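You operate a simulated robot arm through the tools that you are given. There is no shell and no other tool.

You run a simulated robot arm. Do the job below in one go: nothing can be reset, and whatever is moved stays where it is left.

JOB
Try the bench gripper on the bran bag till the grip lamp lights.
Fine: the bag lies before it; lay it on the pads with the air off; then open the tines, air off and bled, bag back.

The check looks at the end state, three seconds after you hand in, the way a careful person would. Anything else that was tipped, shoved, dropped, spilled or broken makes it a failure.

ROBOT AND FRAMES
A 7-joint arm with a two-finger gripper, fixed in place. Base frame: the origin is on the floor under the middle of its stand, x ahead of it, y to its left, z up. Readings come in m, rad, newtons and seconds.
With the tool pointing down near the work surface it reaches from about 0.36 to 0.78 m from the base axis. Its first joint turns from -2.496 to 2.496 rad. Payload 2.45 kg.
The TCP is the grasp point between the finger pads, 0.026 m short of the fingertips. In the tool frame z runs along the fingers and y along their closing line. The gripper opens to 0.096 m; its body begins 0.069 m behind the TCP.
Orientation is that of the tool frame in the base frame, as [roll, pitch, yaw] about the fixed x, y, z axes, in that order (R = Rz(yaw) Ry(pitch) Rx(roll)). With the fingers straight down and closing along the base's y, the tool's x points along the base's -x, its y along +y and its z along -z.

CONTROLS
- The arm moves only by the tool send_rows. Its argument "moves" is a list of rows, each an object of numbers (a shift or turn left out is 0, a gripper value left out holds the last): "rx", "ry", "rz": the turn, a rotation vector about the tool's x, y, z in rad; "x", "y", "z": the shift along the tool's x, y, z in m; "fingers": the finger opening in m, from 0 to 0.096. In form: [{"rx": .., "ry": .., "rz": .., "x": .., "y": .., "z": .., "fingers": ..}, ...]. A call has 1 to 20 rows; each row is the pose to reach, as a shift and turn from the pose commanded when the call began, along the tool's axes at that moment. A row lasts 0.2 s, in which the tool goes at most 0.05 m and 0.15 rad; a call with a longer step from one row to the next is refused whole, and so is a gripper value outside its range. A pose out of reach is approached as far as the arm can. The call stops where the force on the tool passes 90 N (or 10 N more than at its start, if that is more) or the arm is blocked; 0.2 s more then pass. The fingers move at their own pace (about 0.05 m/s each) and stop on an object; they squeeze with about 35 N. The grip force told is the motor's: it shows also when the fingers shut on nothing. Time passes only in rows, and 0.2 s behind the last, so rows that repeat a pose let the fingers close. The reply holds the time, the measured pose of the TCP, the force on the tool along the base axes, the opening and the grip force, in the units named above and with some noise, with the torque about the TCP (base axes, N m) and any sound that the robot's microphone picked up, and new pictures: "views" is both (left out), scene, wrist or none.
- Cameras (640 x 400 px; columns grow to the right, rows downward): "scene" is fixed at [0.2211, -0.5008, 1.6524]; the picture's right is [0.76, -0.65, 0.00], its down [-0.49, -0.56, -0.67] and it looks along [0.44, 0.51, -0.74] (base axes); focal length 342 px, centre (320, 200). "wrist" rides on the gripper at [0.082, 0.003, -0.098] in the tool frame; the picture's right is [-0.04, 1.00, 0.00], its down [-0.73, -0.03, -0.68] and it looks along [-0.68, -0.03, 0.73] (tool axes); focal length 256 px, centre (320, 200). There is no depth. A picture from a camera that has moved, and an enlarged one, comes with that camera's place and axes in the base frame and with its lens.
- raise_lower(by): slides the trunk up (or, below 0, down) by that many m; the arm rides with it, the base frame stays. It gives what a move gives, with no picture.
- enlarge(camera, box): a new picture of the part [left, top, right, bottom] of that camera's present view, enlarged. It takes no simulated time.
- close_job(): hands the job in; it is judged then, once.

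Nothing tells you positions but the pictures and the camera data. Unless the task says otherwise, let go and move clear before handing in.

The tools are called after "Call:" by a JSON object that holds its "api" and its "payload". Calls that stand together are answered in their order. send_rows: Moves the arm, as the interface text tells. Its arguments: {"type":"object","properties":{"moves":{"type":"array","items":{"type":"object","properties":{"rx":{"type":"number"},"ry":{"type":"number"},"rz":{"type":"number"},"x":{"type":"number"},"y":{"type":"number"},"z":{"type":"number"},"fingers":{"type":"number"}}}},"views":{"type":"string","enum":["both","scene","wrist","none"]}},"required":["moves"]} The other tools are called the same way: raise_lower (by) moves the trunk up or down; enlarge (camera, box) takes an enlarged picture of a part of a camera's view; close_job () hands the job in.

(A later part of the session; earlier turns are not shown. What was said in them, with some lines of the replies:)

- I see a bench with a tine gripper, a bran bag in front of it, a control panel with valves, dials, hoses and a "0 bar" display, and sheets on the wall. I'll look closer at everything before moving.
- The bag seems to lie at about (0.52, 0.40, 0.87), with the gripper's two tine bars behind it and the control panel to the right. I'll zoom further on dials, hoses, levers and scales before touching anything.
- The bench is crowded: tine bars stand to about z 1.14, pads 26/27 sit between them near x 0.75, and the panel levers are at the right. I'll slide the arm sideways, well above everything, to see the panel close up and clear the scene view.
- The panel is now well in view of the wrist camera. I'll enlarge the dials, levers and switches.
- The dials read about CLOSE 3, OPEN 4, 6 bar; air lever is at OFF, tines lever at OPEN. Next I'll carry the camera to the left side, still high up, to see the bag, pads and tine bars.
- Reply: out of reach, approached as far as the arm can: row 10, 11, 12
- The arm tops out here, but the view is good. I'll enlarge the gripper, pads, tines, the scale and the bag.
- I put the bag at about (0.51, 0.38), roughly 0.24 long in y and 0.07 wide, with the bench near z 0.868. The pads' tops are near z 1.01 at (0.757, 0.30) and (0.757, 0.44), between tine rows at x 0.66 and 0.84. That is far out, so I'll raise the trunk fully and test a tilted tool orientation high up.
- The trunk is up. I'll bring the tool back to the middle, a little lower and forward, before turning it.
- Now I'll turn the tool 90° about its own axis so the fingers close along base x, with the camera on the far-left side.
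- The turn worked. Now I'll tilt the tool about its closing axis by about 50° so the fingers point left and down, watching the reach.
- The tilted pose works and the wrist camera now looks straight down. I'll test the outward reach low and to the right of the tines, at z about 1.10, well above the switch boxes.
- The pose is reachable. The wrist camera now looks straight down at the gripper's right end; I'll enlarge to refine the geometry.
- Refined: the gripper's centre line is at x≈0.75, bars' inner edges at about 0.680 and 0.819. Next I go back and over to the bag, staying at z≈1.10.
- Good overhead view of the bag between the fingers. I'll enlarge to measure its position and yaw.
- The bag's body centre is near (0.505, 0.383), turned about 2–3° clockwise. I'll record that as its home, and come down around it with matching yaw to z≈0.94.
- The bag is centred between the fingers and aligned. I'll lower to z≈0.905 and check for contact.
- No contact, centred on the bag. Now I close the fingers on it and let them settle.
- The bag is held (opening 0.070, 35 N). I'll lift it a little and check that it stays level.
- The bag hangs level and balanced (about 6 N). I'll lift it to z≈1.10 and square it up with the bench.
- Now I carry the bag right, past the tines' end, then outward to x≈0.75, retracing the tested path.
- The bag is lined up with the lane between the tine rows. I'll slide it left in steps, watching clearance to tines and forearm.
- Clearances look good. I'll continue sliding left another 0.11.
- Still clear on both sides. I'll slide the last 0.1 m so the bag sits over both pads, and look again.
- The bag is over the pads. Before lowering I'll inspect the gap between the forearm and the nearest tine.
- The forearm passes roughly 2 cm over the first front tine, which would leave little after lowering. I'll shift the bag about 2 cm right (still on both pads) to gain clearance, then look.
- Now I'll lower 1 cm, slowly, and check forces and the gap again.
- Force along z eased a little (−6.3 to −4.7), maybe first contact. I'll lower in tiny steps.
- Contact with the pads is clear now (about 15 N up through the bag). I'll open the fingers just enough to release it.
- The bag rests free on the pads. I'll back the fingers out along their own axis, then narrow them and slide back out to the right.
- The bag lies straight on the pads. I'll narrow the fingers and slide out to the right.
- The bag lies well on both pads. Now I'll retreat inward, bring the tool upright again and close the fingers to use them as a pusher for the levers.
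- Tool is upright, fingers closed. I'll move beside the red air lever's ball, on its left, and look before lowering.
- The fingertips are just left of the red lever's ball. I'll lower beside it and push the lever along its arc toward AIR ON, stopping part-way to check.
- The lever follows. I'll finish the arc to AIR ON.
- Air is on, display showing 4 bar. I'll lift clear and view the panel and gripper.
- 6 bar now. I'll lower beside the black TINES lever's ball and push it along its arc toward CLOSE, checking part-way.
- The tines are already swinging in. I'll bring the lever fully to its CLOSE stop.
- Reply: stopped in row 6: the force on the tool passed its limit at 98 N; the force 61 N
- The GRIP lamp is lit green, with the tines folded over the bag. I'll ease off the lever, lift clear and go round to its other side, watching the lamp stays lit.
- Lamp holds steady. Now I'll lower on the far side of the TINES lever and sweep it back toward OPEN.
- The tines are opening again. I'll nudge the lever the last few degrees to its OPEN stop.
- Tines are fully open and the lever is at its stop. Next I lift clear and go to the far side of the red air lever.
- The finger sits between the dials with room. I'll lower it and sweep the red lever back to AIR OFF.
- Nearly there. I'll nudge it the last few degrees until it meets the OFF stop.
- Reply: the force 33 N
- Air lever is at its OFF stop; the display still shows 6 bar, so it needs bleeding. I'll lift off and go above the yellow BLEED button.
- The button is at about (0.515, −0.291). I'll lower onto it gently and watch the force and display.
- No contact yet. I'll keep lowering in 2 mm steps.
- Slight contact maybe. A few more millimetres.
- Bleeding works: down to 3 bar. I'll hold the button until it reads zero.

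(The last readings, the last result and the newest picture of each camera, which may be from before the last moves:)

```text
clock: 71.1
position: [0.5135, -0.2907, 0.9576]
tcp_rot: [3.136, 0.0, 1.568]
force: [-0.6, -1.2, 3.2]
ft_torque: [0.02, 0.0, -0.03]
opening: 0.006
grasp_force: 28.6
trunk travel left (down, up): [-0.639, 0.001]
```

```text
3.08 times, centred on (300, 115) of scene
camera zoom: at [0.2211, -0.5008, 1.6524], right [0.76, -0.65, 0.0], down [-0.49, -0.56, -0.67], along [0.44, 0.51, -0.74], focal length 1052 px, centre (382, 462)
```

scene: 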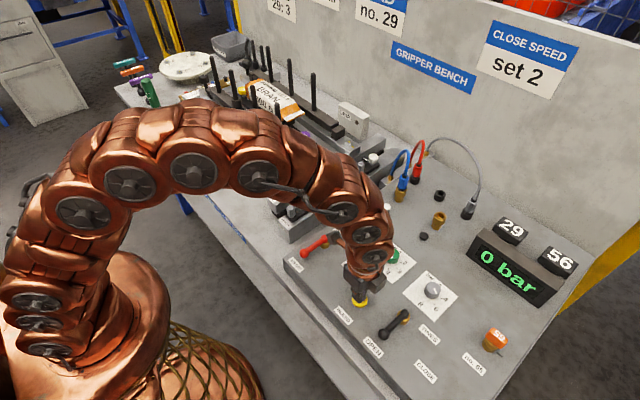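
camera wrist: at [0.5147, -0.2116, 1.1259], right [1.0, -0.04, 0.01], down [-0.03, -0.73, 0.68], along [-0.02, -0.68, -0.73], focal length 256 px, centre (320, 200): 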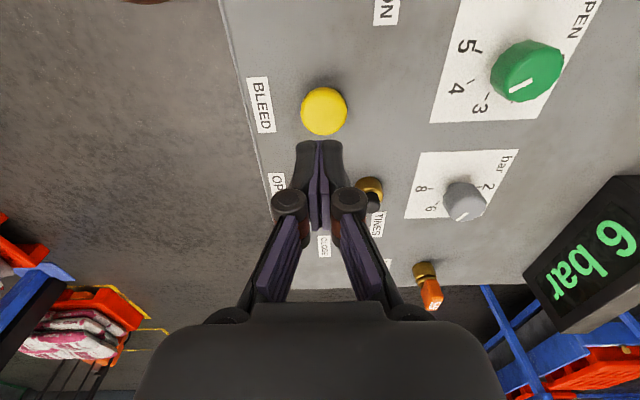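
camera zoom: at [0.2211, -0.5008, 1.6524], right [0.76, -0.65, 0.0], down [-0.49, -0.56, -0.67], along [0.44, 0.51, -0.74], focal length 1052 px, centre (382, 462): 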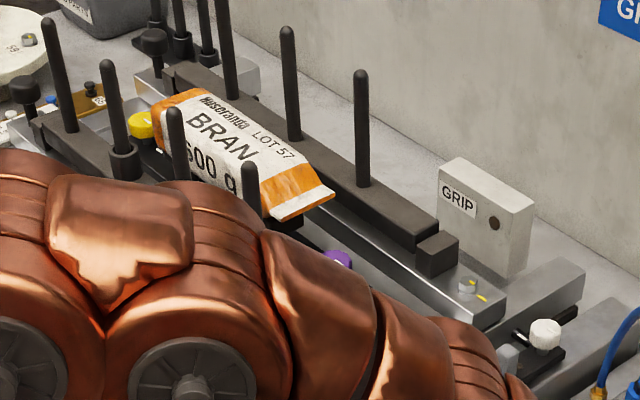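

0 bar. I'll hold a little longer to be sure, then lift off the button and head back to the carrying start pose.

Call:
{"api": "send_rows", "payload": {"moves": [{"z": 0}, {"z": 0}, {"z": 0}, {"z": 0}, {"z": 0}, {"z": -0.03}, {"z": -0.06}, {"z": -0.1}, {"z": -0.14, "y": -0.01}, {"z": -0.145, "y": -0.015, "x": 0.04}, {"z": -0.145, "y": -0.015, "x": 0.08}, {"z": -0.145, "y": -0.015, "x": 0.12}, {"z": -0.145, "y": -0.015, "x": 0.16}, {"z": -0.145, "y": -0.015, "x": 0.2}, {"z": -0.145, "y": -0.015, "x": 0.24}, {"z": -0.145, "y": -0.015, "x": 0.28}, {"z": -0.145, "y": -0.015, "x": 0.32}, {"z": -0.145, "y": -0.015, "x": 0.33}, {"z": -0.145, "y": -0.015, "x": 0.33}], "views": "both"}}

Call:
{"api": "enlarge", "payload": {"camera": "scene", "box": [270, 190, 590, 390]}}

```text
clock: 75.1
position: [0.4982, 0.0388, 1.1029]
tcp_rot: [3.135, 0.0, 1.567]
force: [-0.3, -0.1, -0.3]
ft_torque: [0.0, -0.01, -0.02]
opening: 0.0
grasp_force: 28.5
trunk travel left (down, up): [-0.639, 0.001]
camera wrist: at [0.5012, 0.1195, 1.2012], right [1.0, -0.04, 0.0], down [-0.03, -0.73, 0.68], along [-0.03, -0.68, -0.73], focal length 256 px, centre (320, 200)
```

scene: 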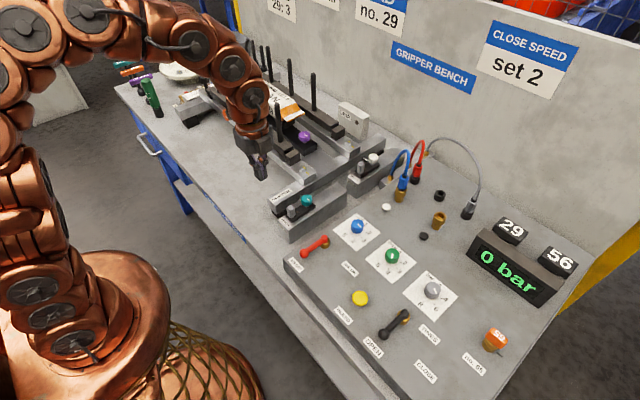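
wrist: 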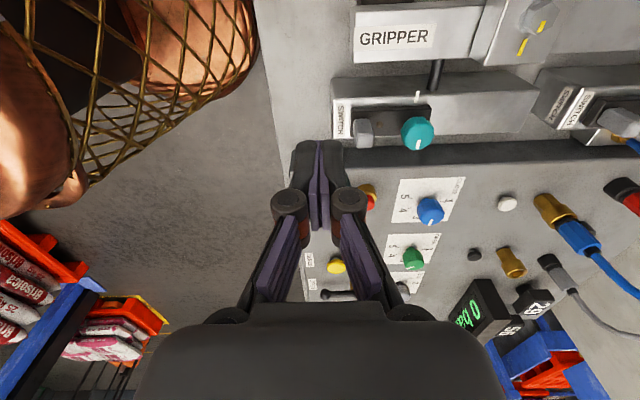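

```text
2.00 times, centred on (430, 290) of scene
camera zoom: at [0.2211, -0.5008, 1.6524], right [0.76, -0.65, 0.0], down [-0.49, -0.56, -0.67], along [0.44, 0.51, -0.74], focal length 684 px, centre (100, 20)
```

zoom: 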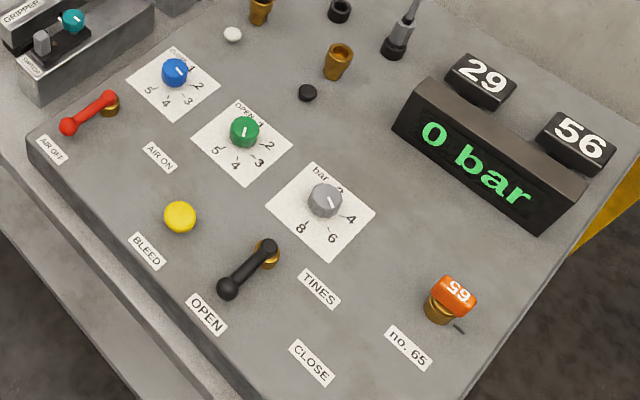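

The panel is back in its starting state: air off, tines open, 0 bar. Now I'll tilt the tool again and reach out to the lane's right end to fetch the bag.

Call:
{"api": "send_rows", "payload": {"moves": [{"ry": 0.14, "fingers": 0.03}, {"ry": 0.28}, {"ry": 0.42}, {"ry": 0.56}, {"ry": 0.7}, {"ry": 0.84}, {"ry": 0.873}, {"ry": 0.873, "y": 0.036}, {"ry": 0.873, "y": 0.072}, {"ry": 0.873, "y": 0.108}, {"ry": 0.873, "y": 0.144}, {"ry": 0.873, "y": 0.18}, {"ry": 0.873, "y": 0.216}, {"ry": 0.873, "y": 0.251}, {"ry": 0.873, "y": 0.251}], "views": "both"}}

Call:
{"api": "enlarge", "payload": {"camera": "scene", "box": [220, 50, 340, 125]}}

```text
clock: 78.3
position: [0.7504, 0.0365, 1.1056]
tcp_rot: [3.135, -0.873, 1.575]
force: [-0.1, 0.0, -0.3]
ft_torque: [0.06, 0.03, 0.03]
opening: 0.0301
grasp_force: 0.0
trunk travel left (down, up): [-0.639, 0.001]
camera wrist: at [0.753, 0.0119, 1.2308], right [1.0, -0.03, -0.03], down [-0.03, -0.99, -0.13], along [-0.02, 0.13, -0.99], focal length 256 px, centre (320, 200)
```

scene: 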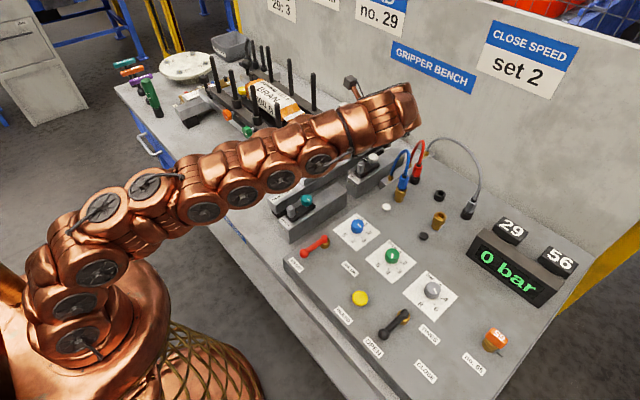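
wrist: 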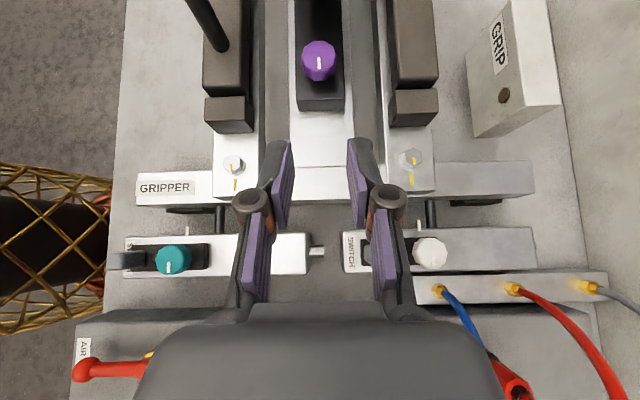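

```text
5.33 times, centred on (280, 88) of scene
camera zoom: at [0.2211, -0.5008, 1.6524], right [0.76, -0.65, 0.0], down [-0.49, -0.56, -0.67], along [0.44, 0.51, -0.74], focal length 1823 px, centre (533, 800)
```

zoom: 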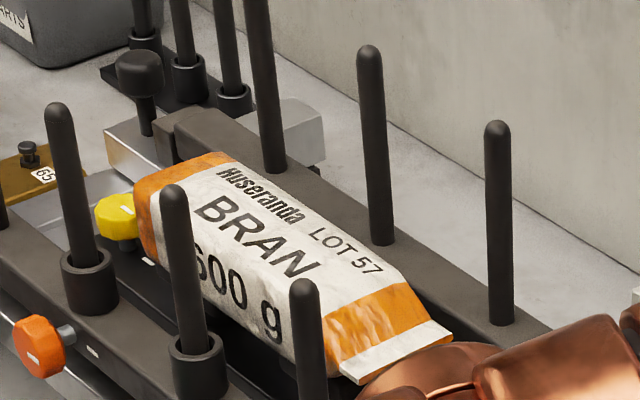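

The bag lies as I left it. I'll slide in above it, fingers still narrow, to the pre-grasp point.

Call:
{"api": "send_rows", "payload": {"moves": [{"x": 0.023, "z": 0.0274}, {"x": 0.0459, "z": 0.0547}, {"x": 0.0689, "z": 0.0821}, {"x": 0.0919, "z": 0.1094}, {"x": 0.1149, "z": 0.1368}, {"x": 0.1378, "z": 0.1641}, {"x": 0.1615, "z": 0.1923}, {"x": 0.1615, "z": 0.1923}], "views": "both"}}

Call:
{"api": "enlarge", "payload": {"camera": "wrist", "box": [180, 0, 460, 320]}}

```text
clock: 80.1
position: [0.7508, 0.288, 1.1059]
tcp_rot: [3.136, -0.873, 1.572]
force: [-0.6, 0.8, -0.3]
ft_torque: [0.01, 0.01, 0.01]
opening: 0.0299
grasp_force: 0.0
trunk travel left (down, up): [-0.639, 0.001]
camera wrist: at [0.7533, 0.2637, 1.2308], right [1.0, -0.03, -0.03], down [-0.03, -0.99, -0.13], along [-0.02, 0.13, -0.99], focal length 256 px, centre (320, 200)
```

scene: 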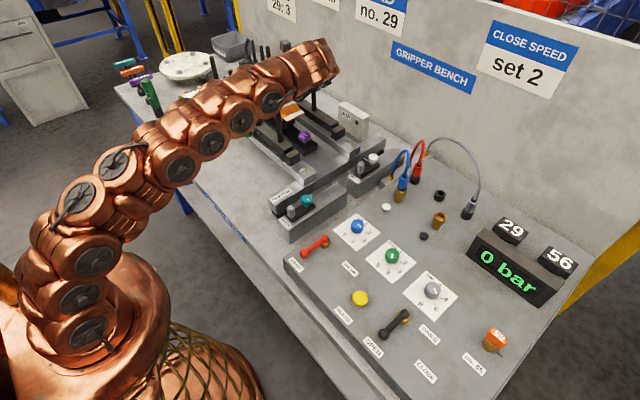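
wrist: 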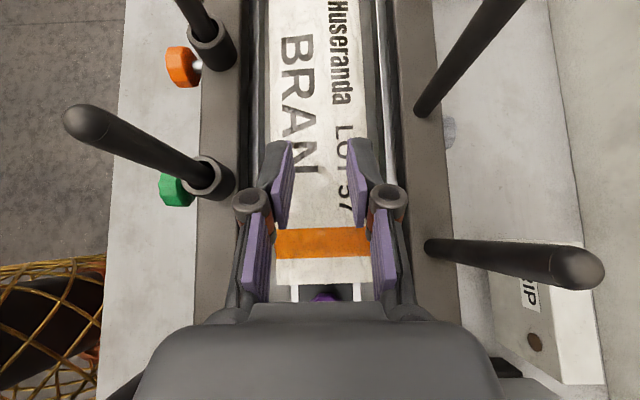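

```text
1.25 times, centred on (320, 160) of wrist
camera zoom: at [0.7533, 0.2637, 1.2308], right [1.0, -0.03, -0.03], down [-0.03, -0.99, -0.13], along [-0.02, 0.13, -0.99], focal length 320 px, centre (320, 250)
```

zoom: 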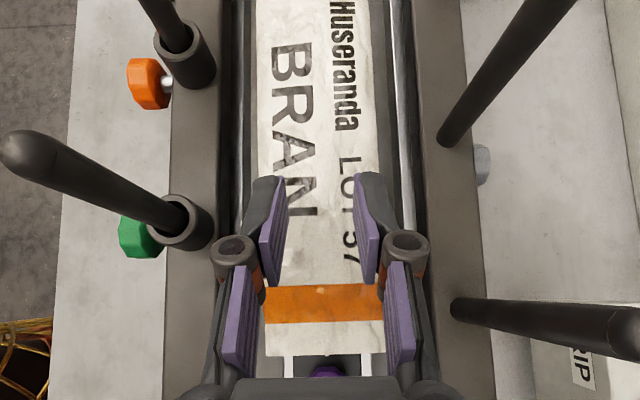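

The bag is unmoved and centred. I'll open to 0.084 and come down along the fingers' axis around it.

Call:
{"api": "send_rows", "payload": {"moves": [{"fingers": 0.06}, {"fingers": 0.084}, {"fingers": 0.084}, {"fingers": 0.084}, {"y": -0.001, "z": 0.02}, {"y": -0.001, "z": 0.04}, {"y": -0.001, "z": 0.06}, {"y": -0.001, "z": 0.08}, {"y": -0.001, "z": 0.08}], "views": "both"}}

Call:
{"api": "enlarge", "payload": {"camera": "scene", "box": [240, 60, 340, 123]}}

```text
clock: 82.1
position: [0.7512, 0.3504, 1.053]
tcp_rot: [3.135, -0.872, 1.574]
force: [-0.6, 0.2, 0.2]
ft_torque: [0.01, 0.0, 0.0]
opening: 0.0839
grasp_force: 0.2
trunk travel left (down, up): [-0.639, 0.001]
camera wrist: at [0.7535, 0.3263, 1.1784], right [1.0, -0.03, -0.03], down [-0.03, -0.99, -0.13], along [-0.02, 0.13, -0.99], focal length 256 px, centre (320, 200)
```

scene: 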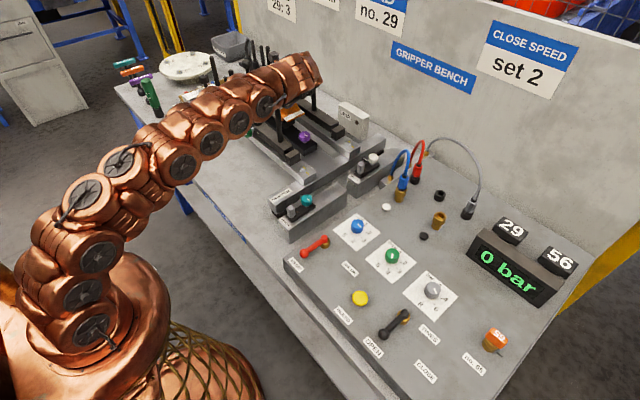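
wrist: 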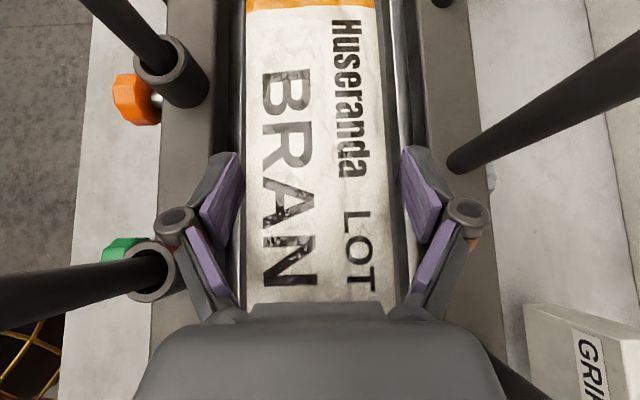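

```text
6.35 times, centred on (290, 92) of scene
camera zoom: at [0.2211, -0.5008, 1.6524], right [0.76, -0.65, 0.0], down [-0.49, -0.56, -0.67], along [0.44, 0.51, -0.74], focal length 2170 px, centre (510, 889)
```

zoom: 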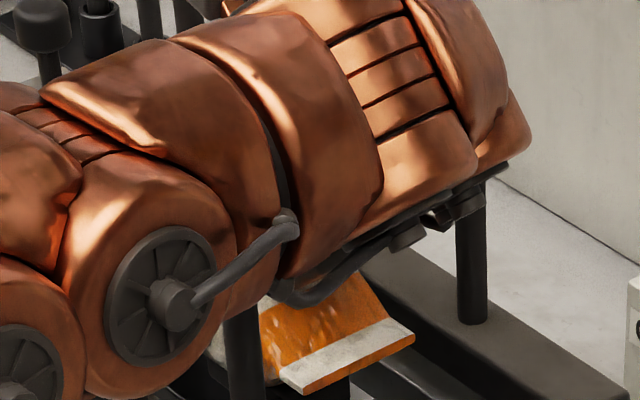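

Aligned to within 2 mm. I'll centre and close on the bag.

Call:
{"api": "send_rows", "payload": {"moves": [{"y": -0.002, "fingers": 0.084}, {"y": -0.002, "fingers": 0.07}, {"y": -0.002, "fingers": 0.05}, {"y": -0.002, "fingers": 0.04}, {"y": -0.002, "fingers": 0.04}, {"y": -0.002, "fingers": 0.04}], "views": "wrist"}}

```text
clock: 83.5
position: [0.7486, 0.3495, 1.0527]
tcp_rot: [3.135, -0.873, 1.574]
force: [2.8, -0.7, 2.6]
ft_torque: [0.0, -0.2, -0.04]
opening: 0.0695
grasp_force: 34.5
trunk travel left (down, up): [-0.639, 0.001]
camera wrist: at [0.7517, 0.3259, 1.1785], right [1.0, -0.03, -0.03], down [-0.03, -0.99, -0.13], along [-0.02, 0.13, -0.99], focal length 256 px, centre (320, 200)
```

wrist: 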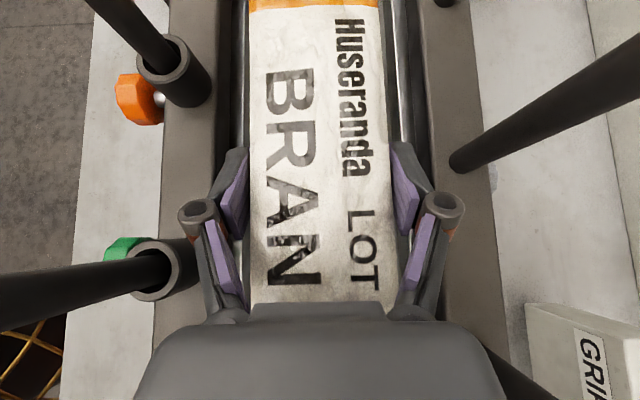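

Held. I'll lift 2 cm off the pads and check the load.

Call:
{"api": "send_rows", "payload": {"moves": [{"x": 0.0051, "z": -0.0043}, {"x": 0.0102, "z": -0.0086}, {"x": 0.0153, "z": -0.0129}, {"x": 0.0153, "z": -0.0129}], "views": "both"}}

Call:
{"api": "enlarge", "payload": {"camera": "scene", "box": [240, 60, 340, 123]}}

```text
clock: 84.5
position: [0.7497, 0.3496, 1.0736]
tcp_rot: [3.134, -0.873, 1.574]
force: [0.8, 0.6, -6.0]
ft_torque: [-0.04, 0.01, -0.03]
opening: 0.0698
grasp_force: 35.3
trunk travel left (down, up): [-0.639, 0.001]
camera wrist: at [0.752, 0.326, 1.1988], right [1.0, -0.03, -0.03], down [-0.03, -0.99, -0.13], along [-0.02, 0.13, -0.99], focal length 256 px, centre (320, 200)
```

scene: 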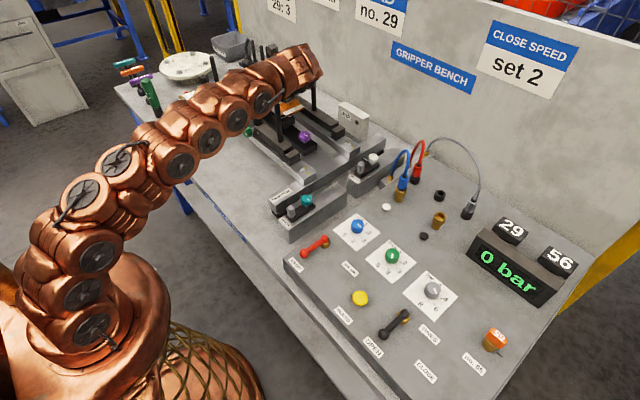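
wrist: 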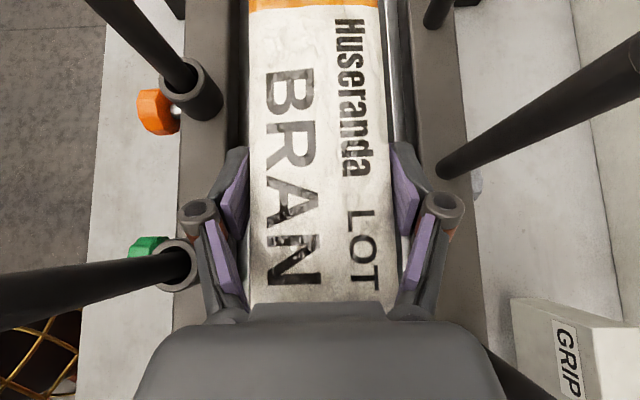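

```text
6.35 times, centred on (290, 92) of scene
camera zoom: at [0.2211, -0.5008, 1.6524], right [0.76, -0.65, 0.0], down [-0.49, -0.56, -0.67], along [0.44, 0.51, -0.74], focal length 2170 px, centre (510, 889)
```

zoom: 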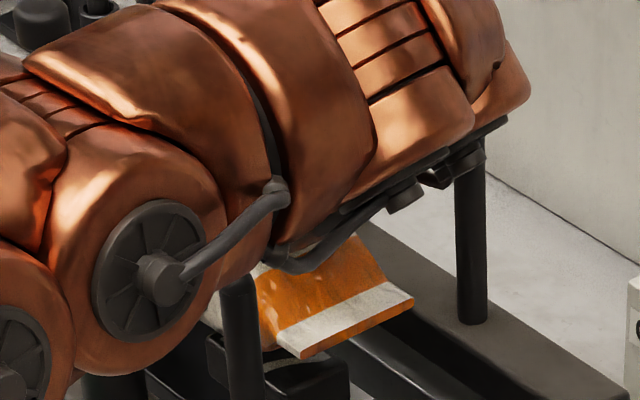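

Balanced at about 6 N. I'll slide the bag out to the right along the lane.

Call:
{"api": "send_rows", "payload": {"moves": [{"x": -0.0136, "z": -0.0197}, {"x": -0.0271, "z": -0.0393}, {"x": -0.0407, "z": -0.059}, {"x": -0.0542, "z": -0.0786}, {"x": -0.0678, "z": -0.0982}, {"x": -0.0813, "z": -0.1179}, {"x": -0.0949, "z": -0.1375}, {"x": -0.1084, "z": -0.1571}, {"x": -0.1258, "z": -0.1817}, {"x": -0.1432, "z": -0.2063}, {"x": -0.1605, "z": -0.2309}, {"x": -0.1779, "z": -0.2555}, {"x": -0.1779, "z": -0.2555}], "views": "both"}}

```text
clock: 87.3
position: [0.7503, 0.041, 1.1009]
tcp_rot: [3.133, -0.873, 1.573]
force: [-0.1, -0.6, -5.2]
ft_torque: [-0.04, 0.0, -0.01]
opening: 0.0699
grasp_force: 34.8
trunk travel left (down, up): [-0.639, 0.001]
camera wrist: at [0.7526, 0.0163, 1.2253], right [1.0, -0.03, -0.03], down [-0.03, -0.99, -0.13], along [-0.02, 0.13, -0.99], focal length 256 px, centre (320, 200)
```

scene: 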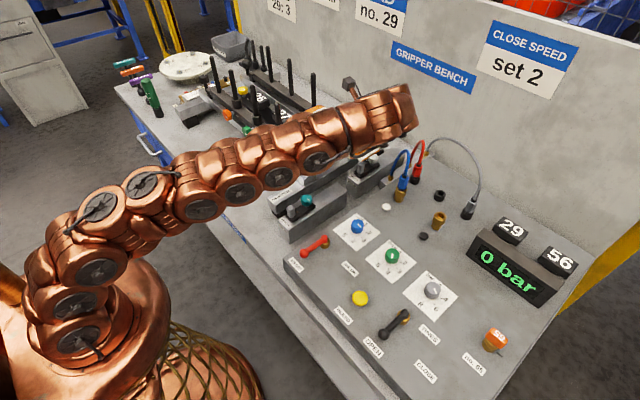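
wrist: 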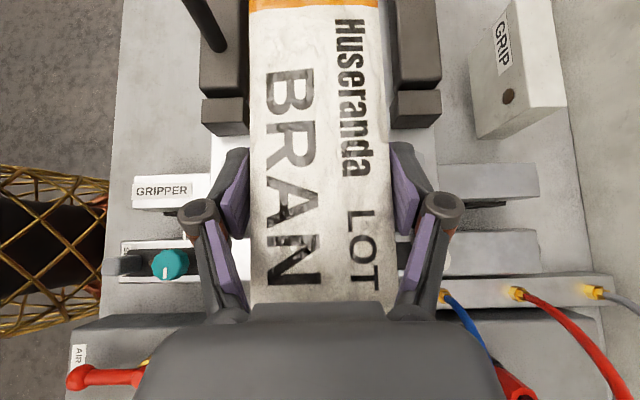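

Out of the lane. Now I'll carry the bag back inward and then left over its original place.

Call:
{"api": "send_rows", "payload": {"moves": [{"y": -0.0355}, {"y": -0.071}, {"y": -0.1065}, {"y": -0.142}, {"y": -0.1775}, {"y": -0.213}, {"y": -0.2475}, {"y": -0.2475, "x": 0.0241, "z": 0.0288}, {"y": -0.2475, "x": 0.0483, "z": 0.0575}, {"y": -0.2475, "x": 0.0724, "z": 0.0863}, {"y": -0.2475, "x": 0.0966, "z": 0.1151}, {"y": -0.2475, "x": 0.1207, "z": 0.1438}, {"y": -0.2475, "x": 0.1449, "z": 0.1726}, {"y": -0.2475, "x": 0.169, "z": 0.2014}, {"y": -0.2475, "x": 0.1932, "z": 0.2301}, {"y": -0.2475, "x": 0.2173, "z": 0.2589}, {"y": -0.2475, "x": 0.2173, "z": 0.2589}], "views": "both"}}

```text
clock: 90.9
position: [0.5029, 0.3808, 1.1001]
tcp_rot: [3.135, -0.872, 1.571]
force: [0.2, 0.8, -6.1]
ft_torque: [-0.06, 0.0, 0.04]
opening: 0.0697
grasp_force: 35.1
trunk travel left (down, up): [-0.639, 0.001]
camera wrist: at [0.5065, 0.3572, 1.2258], right [1.0, -0.03, -0.03], down [-0.03, -0.99, -0.13], along [-0.02, 0.13, -0.99], focal length 256 px, centre (320, 200)
```

scene: 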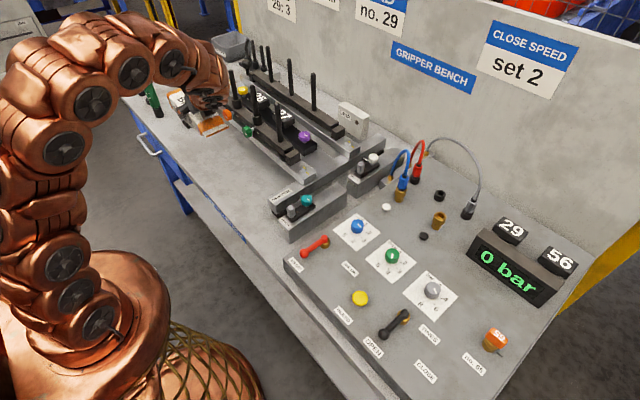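
wrist: 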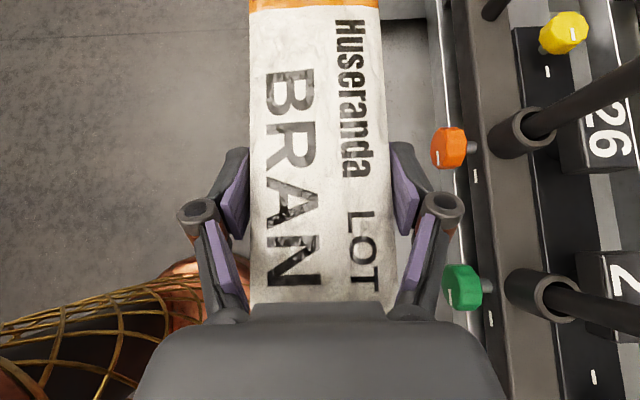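

Over the home spot. I'll lower to just above the bench, restoring the small original yaw.

Call:
{"api": "send_rows", "payload": {"moves": [{"x": -0.0226, "z": 0.0185, "rx": -0.0055, "rz": 0.0046}, {"x": -0.0451, "z": 0.037, "rx": -0.011, "rz": 0.0092}, {"x": -0.0677, "z": 0.0555, "rx": -0.0165, "rz": 0.0138}, {"x": -0.0903, "z": 0.074, "rx": -0.022, "rz": 0.0185}, {"x": -0.1128, "z": 0.0925, "rx": -0.0275, "rz": 0.0231}, {"x": -0.1354, "z": 0.111, "rx": -0.033, "rz": 0.0277}, {"x": -0.1354, "z": 0.111, "rx": -0.033, "rz": 0.0277}], "views": "wrist"}}

```text
clock: 92.5
position: [0.5007, 0.3774, 0.9238]
tcp_rot: [3.136, -0.873, 1.53]
force: [-0.3, -1.3, -5.1]
ft_torque: [-0.04, -0.01, -0.01]
opening: 0.07
grasp_force: 35.1
trunk travel left (down, up): [-0.639, 0.001]
camera wrist: at [0.5039, 0.3547, 1.0493], right [1.0, -0.07, -0.03], down [-0.07, -0.99, -0.13], along [-0.02, 0.13, -0.99], focal length 256 px, centre (320, 200)
```

wrist: 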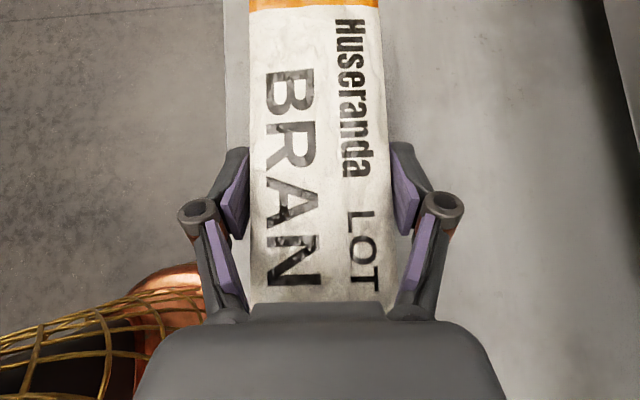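

Now the last 1.8 cm, slowly, onto the bench.

Call:
{"api": "send_rows", "payload": {"moves": [{"x": -0.0041, "y": 0.001, "z": 0.0039}, {"x": -0.0083, "y": 0.002, "z": 0.0078}, {"x": -0.011, "y": 0.002, "z": 0.0103}, {"x": -0.0124, "y": 0.002, "z": 0.0117}, {"x": -0.0124, "y": 0.002, "z": 0.0117}], "views": "none"}}

```text
clock: 93.7
position: [0.5039, 0.3788, 0.9093]
tcp_rot: [3.134, -0.872, 1.531]
force: [0.5, 0.3, -6.3]
ft_torque: [-0.03, 0.0, 0.02]
opening: 0.07
grasp_force: 35.0
trunk travel left (down, up): [-0.639, 0.001]
```

Still hanging free. A few more millimetres.

Call:
{"api": "send_rows", "payload": {"moves": [{"x": -0.0012, "z": 0.001}, {"x": -0.0023, "z": 0.0019}, {"x": -0.0035, "z": 0.0029}, {"x": -0.0035, "z": 0.0029}], "views": "none"}}

```text
clock: 94.7
position: [0.5041, 0.3783, 0.9048]
tcp_rot: [3.136, -0.875, 1.53]
force: [1.1, -0.8, -2.3]
ft_torque: [-0.38, -0.17, 0.08]
opening: 0.0694
grasp_force: 35.0
trunk travel left (down, up): [-0.639, 0.001]
```

Contact has begun. One more millimetre, then release.

Call:
{"api": "send_rows", "payload": {"moves": [{"x": -0.0008, "z": 0.0006}, {"x": -0.0008, "z": 0.0006}, {"x": -0.0008, "z": 0.0006, "fingers": 0.075}, {"x": -0.0008, "z": 0.0006, "fingers": 0.08}, {"x": -0.0008, "z": 0.0006, "fingers": 0.09}, {"x": -0.0008, "z": 0.0006, "fingers": 0.096}, {"x": -0.0008, "z": 0.0006, "fingers": 0.096}, {"x": -0.0008, "z": 0.0006, "fingers": 0.096}], "views": "wrist"}}

```text
clock: 96.5
position: [0.5046, 0.3771, 0.9028]
tcp_rot: [3.134, -0.874, 1.529]
force: [0.0, 0.3, 0.0]
ft_torque: [-0.01, 0.0, 0.01]
opening: 0.0961
grasp_force: 0.2
trunk travel left (down, up): [-0.639, 0.001]
camera wrist: at [0.5054, 0.3541, 1.0289], right [1.0, -0.07, -0.03], down [-0.07, -0.99, -0.13], along [-0.02, 0.13, -0.99], focal length 256 px, centre (320, 200)
```

wrist: 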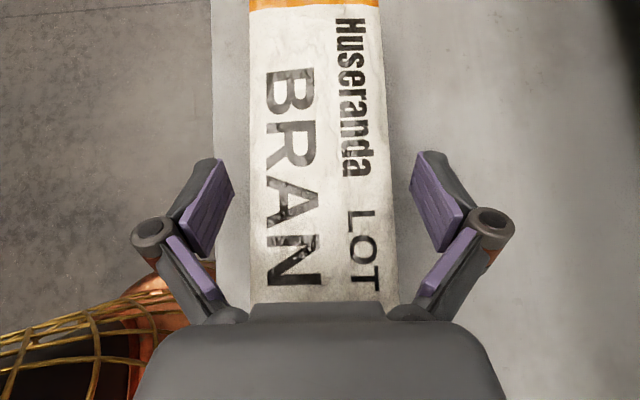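

The bag is released at home. I'll rise straight up, clear of it.

Call:
{"api": "send_rows", "payload": {"moves": [{"x": 0.0115, "z": -0.0096}, {"x": 0.0306, "z": -0.0257}, {"x": 0.0613, "z": -0.0514}, {"x": 0.0919, "z": -0.0772}, {"x": 0.1225, "z": -0.1029}, {"x": 0.1532, "z": -0.1286}, {"x": 0.1532, "z": -0.1286}], "views": "both"}}

Call:
{"api": "enlarge", "payload": {"camera": "scene", "box": [170, 130, 266, 190]}}

```text
clock: 98.1
position: [0.5048, 0.3793, 1.1045]
tcp_rot: [3.134, -0.874, 1.529]
force: [0.5, -0.8, -1.0]
ft_torque: [0.0, 0.01, -0.02]
opening: 0.0959
grasp_force: 0.1
trunk travel left (down, up): [-0.639, 0.001]
camera wrist: at [0.5054, 0.3546, 1.2301], right [1.0, -0.07, -0.03], down [-0.07, -0.99, -0.13], along [-0.02, 0.13, -0.99], focal length 256 px, centre (320, 200)
```

scene: 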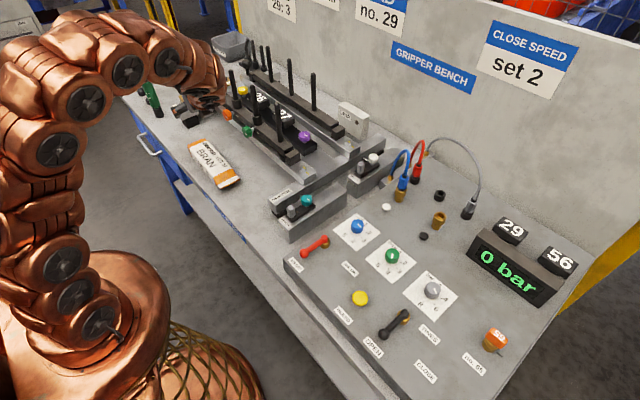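
wrist: 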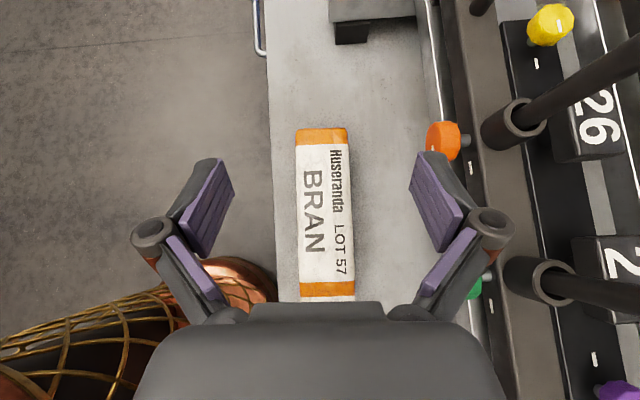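

```text
6.67 times, centred on (218, 160) of scene
camera zoom: at [0.2211, -0.5008, 1.6524], right [0.76, -0.65, 0.0], down [-0.49, -0.56, -0.67], along [0.44, 0.51, -0.74], focal length 2278 px, centre (1000, 467)
```

zoom: 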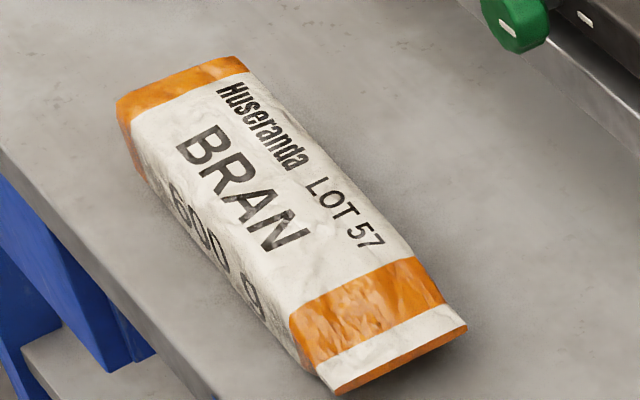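

The bag is back exactly where it lay. I'll move the arm away, bring it upright near its start pose, and do a final inspection.

Call:
{"api": "send_rows", "payload": {"moves": [{"x": -0.016, "y": -0.006, "z": -0.0307}, {"x": -0.0319, "y": -0.012, "z": -0.0614}, {"x": -0.0479, "y": -0.018, "z": -0.092}, {"x": -0.0638, "y": -0.024, "z": -0.1227}, {"x": -0.0798, "y": -0.03, "z": -0.1534}, {"x": -0.0957, "y": -0.036, "z": -0.1841}, {"x": -0.1117, "y": -0.042, "z": -0.2147}, {"x": -0.1276, "y": -0.048, "z": -0.2454}, {"x": -0.1276, "y": -0.048, "z": -0.2454, "ry": -0.14}, {"x": -0.1276, "y": -0.048, "z": -0.2454, "ry": -0.28}, {"x": -0.1276, "y": -0.048, "z": -0.2454, "ry": -0.42}, {"x": -0.1276, "y": -0.048, "z": -0.2454, "ry": -0.56}, {"x": -0.1276, "y": -0.048, "z": -0.2454, "ry": -0.7}, {"x": -0.1276, "y": -0.048, "z": -0.2454, "ry": -0.84}, {"x": -0.1276, "y": -0.048, "z": -0.2454, "ry": -0.873}, {"x": -0.1276, "y": -0.048, "z": -0.2454, "ry": -0.873}], "views": "both"}}

Call:
{"api": "enlarge", "payload": {"camera": "scene", "box": [160, 40, 400, 220]}}

Call:
{"api": "enlarge", "payload": {"camera": "scene", "box": [270, 130, 590, 390]}}

```text
clock: 101.5
position: [0.4429, 0.1105, 1.1643]
tcp_rot: [3.138, 0.001, 1.526]
force: [-0.3, 0.0, 0.7]
ft_torque: [-0.02, 0.03, 0.0]
opening: 0.096
grasp_force: 0.1
trunk travel left (down, up): [-0.639, 0.001]
camera wrist: at [0.4487, 0.191, 1.2611], right [1.0, -0.09, 0.0], down [-0.07, -0.73, 0.68], along [-0.06, -0.68, -0.73], focal length 256 px, centre (320, 200)
```

scene: 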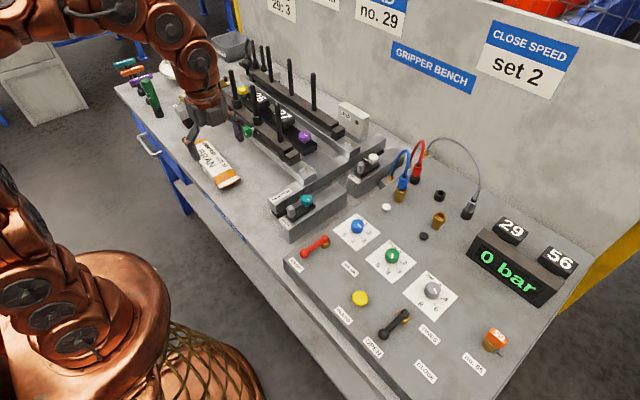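
wrist: 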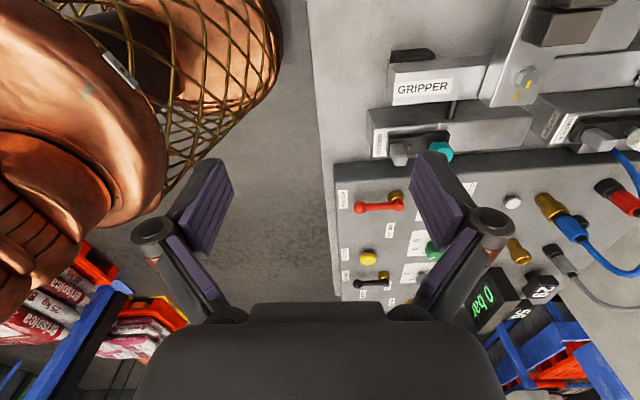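

```text
2.22 times, centred on (280, 130) of scene
camera zoom: at [0.2211, -0.5008, 1.6524], right [0.76, -0.65, 0.0], down [-0.49, -0.56, -0.67], along [0.44, 0.51, -0.74], focal length 759 px, centre (409, 356)
```

zoom: 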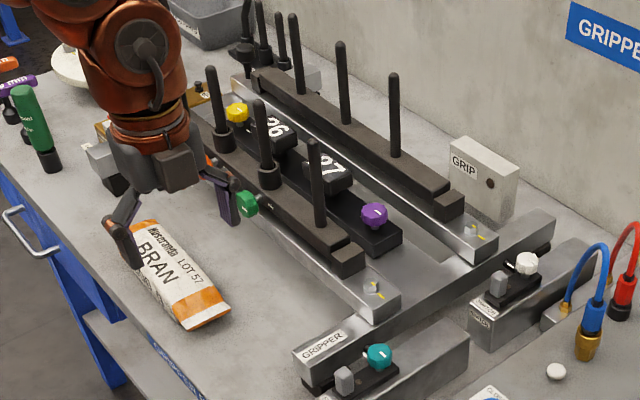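

```text
1.54 times, centred on (430, 260) of scene
camera zoom: at [0.2211, -0.5008, 1.6524], right [0.76, -0.65, 0.0], down [-0.49, -0.56, -0.67], along [0.44, 0.51, -0.74], focal length 526 px, centre (151, 108)
```

zoom: 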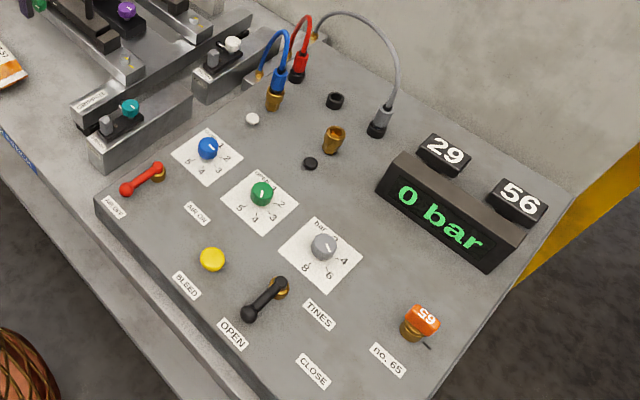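

Everything looks as at the start. One last comparison of the pads and tines with the opening pictures.

Call:
{"api": "enlarge", "payload": {"camera": "scene", "box": [225, 85, 321, 145]}}

Call:
{"api": "enlarge", "payload": {"camera": "scene", "box": [270, 120, 366, 180]}}

Call:
{"api": "enlarge", "payload": {"camera": "scene", "box": [325, 205, 461, 290]}}

Call:
{"api": "enlarge", "payload": {"camera": "scene", "box": [280, 200, 520, 400]}}

```text
6.67 times, centred on (273, 115) of scene
camera zoom: at [0.2211, -0.5008, 1.6524], right [0.76, -0.65, 0.0], down [-0.49, -0.56, -0.67], along [0.44, 0.51, -0.74], focal length 2278 px, centre (633, 767)
```

zoom: 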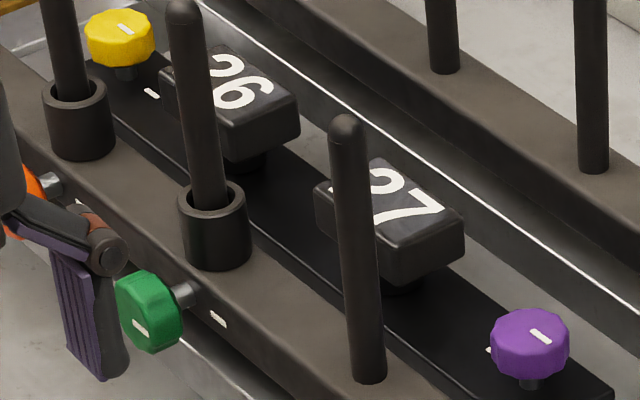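

```text
6.67 times, centred on (318, 150) of scene
camera zoom: at [0.2211, -0.5008, 1.6524], right [0.76, -0.65, 0.0], down [-0.49, -0.56, -0.67], along [0.44, 0.51, -0.74], focal length 2278 px, centre (333, 533)
```

zoom: 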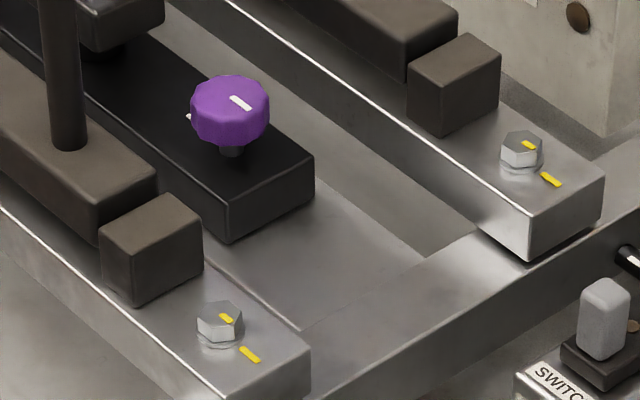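

```text
4.71 times, centred on (393, 248) of scene
camera zoom: at [0.2211, -0.5008, 1.6524], right [0.76, -0.65, 0.0], down [-0.49, -0.56, -0.67], along [0.44, 0.51, -0.74], focal length 1608 px, centre (-24, -24)
```

zoom: 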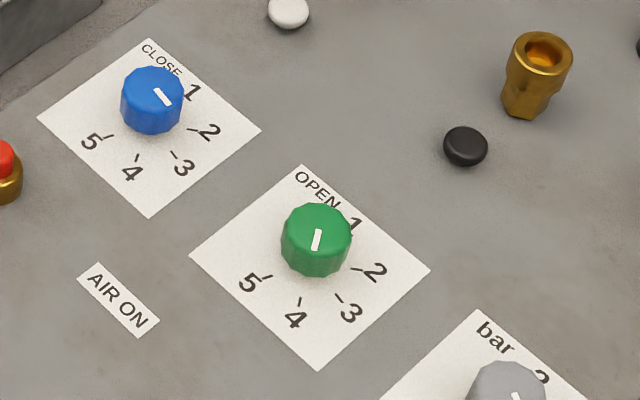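

```text
2.00 times, centred on (400, 300) of scene
camera zoom: at [0.2211, -0.5008, 1.6524], right [0.76, -0.65, 0.0], down [-0.49, -0.56, -0.67], along [0.44, 0.51, -0.74], focal length 684 px, centre (160, 0)
```

zoom: 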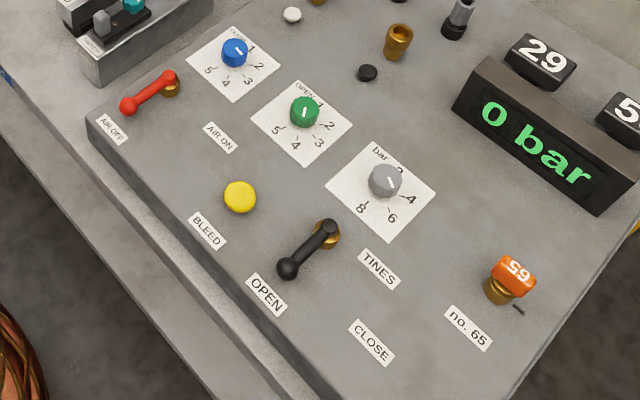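

All is as it was: bag home, tines open, air off and bled at 0 bar, dials, pads and hoses untouched, and the grip lamp lit during the trial. The arm is clear, so I hand in.

Call:
{"api": "close_job", "payload": {}}

```text
The job is handed in.
```

The gripper trial worked. With the bran bag on the pads and 6 bar on, the tines closed over it and the GRIP lamp lit green and stayed lit until I opened the tines.

- **End state:** the tines are open, the air lever is at OFF, and the line is bled to 0 bar. The bag is back where it lay. In my last pictures the dials, pads, hoses and everything else looked the same as at the start.
- **Close speed:** the CLOSE dial looked to be at 3, while the wall card says "set 2". I left it, since the job didn't ask for a change and the lamp lit anyway.
- **Bag position:** I laid the bag about 2 cm right of the middle of the pads so the arm would clear the first front tine. It still rested on both pads.
- **Hard stop:** the TINES lever met its CLOSE stop with a brief 98 N push, just over the arm's limit. I saw no damage, and it moved back to OPEN normally.
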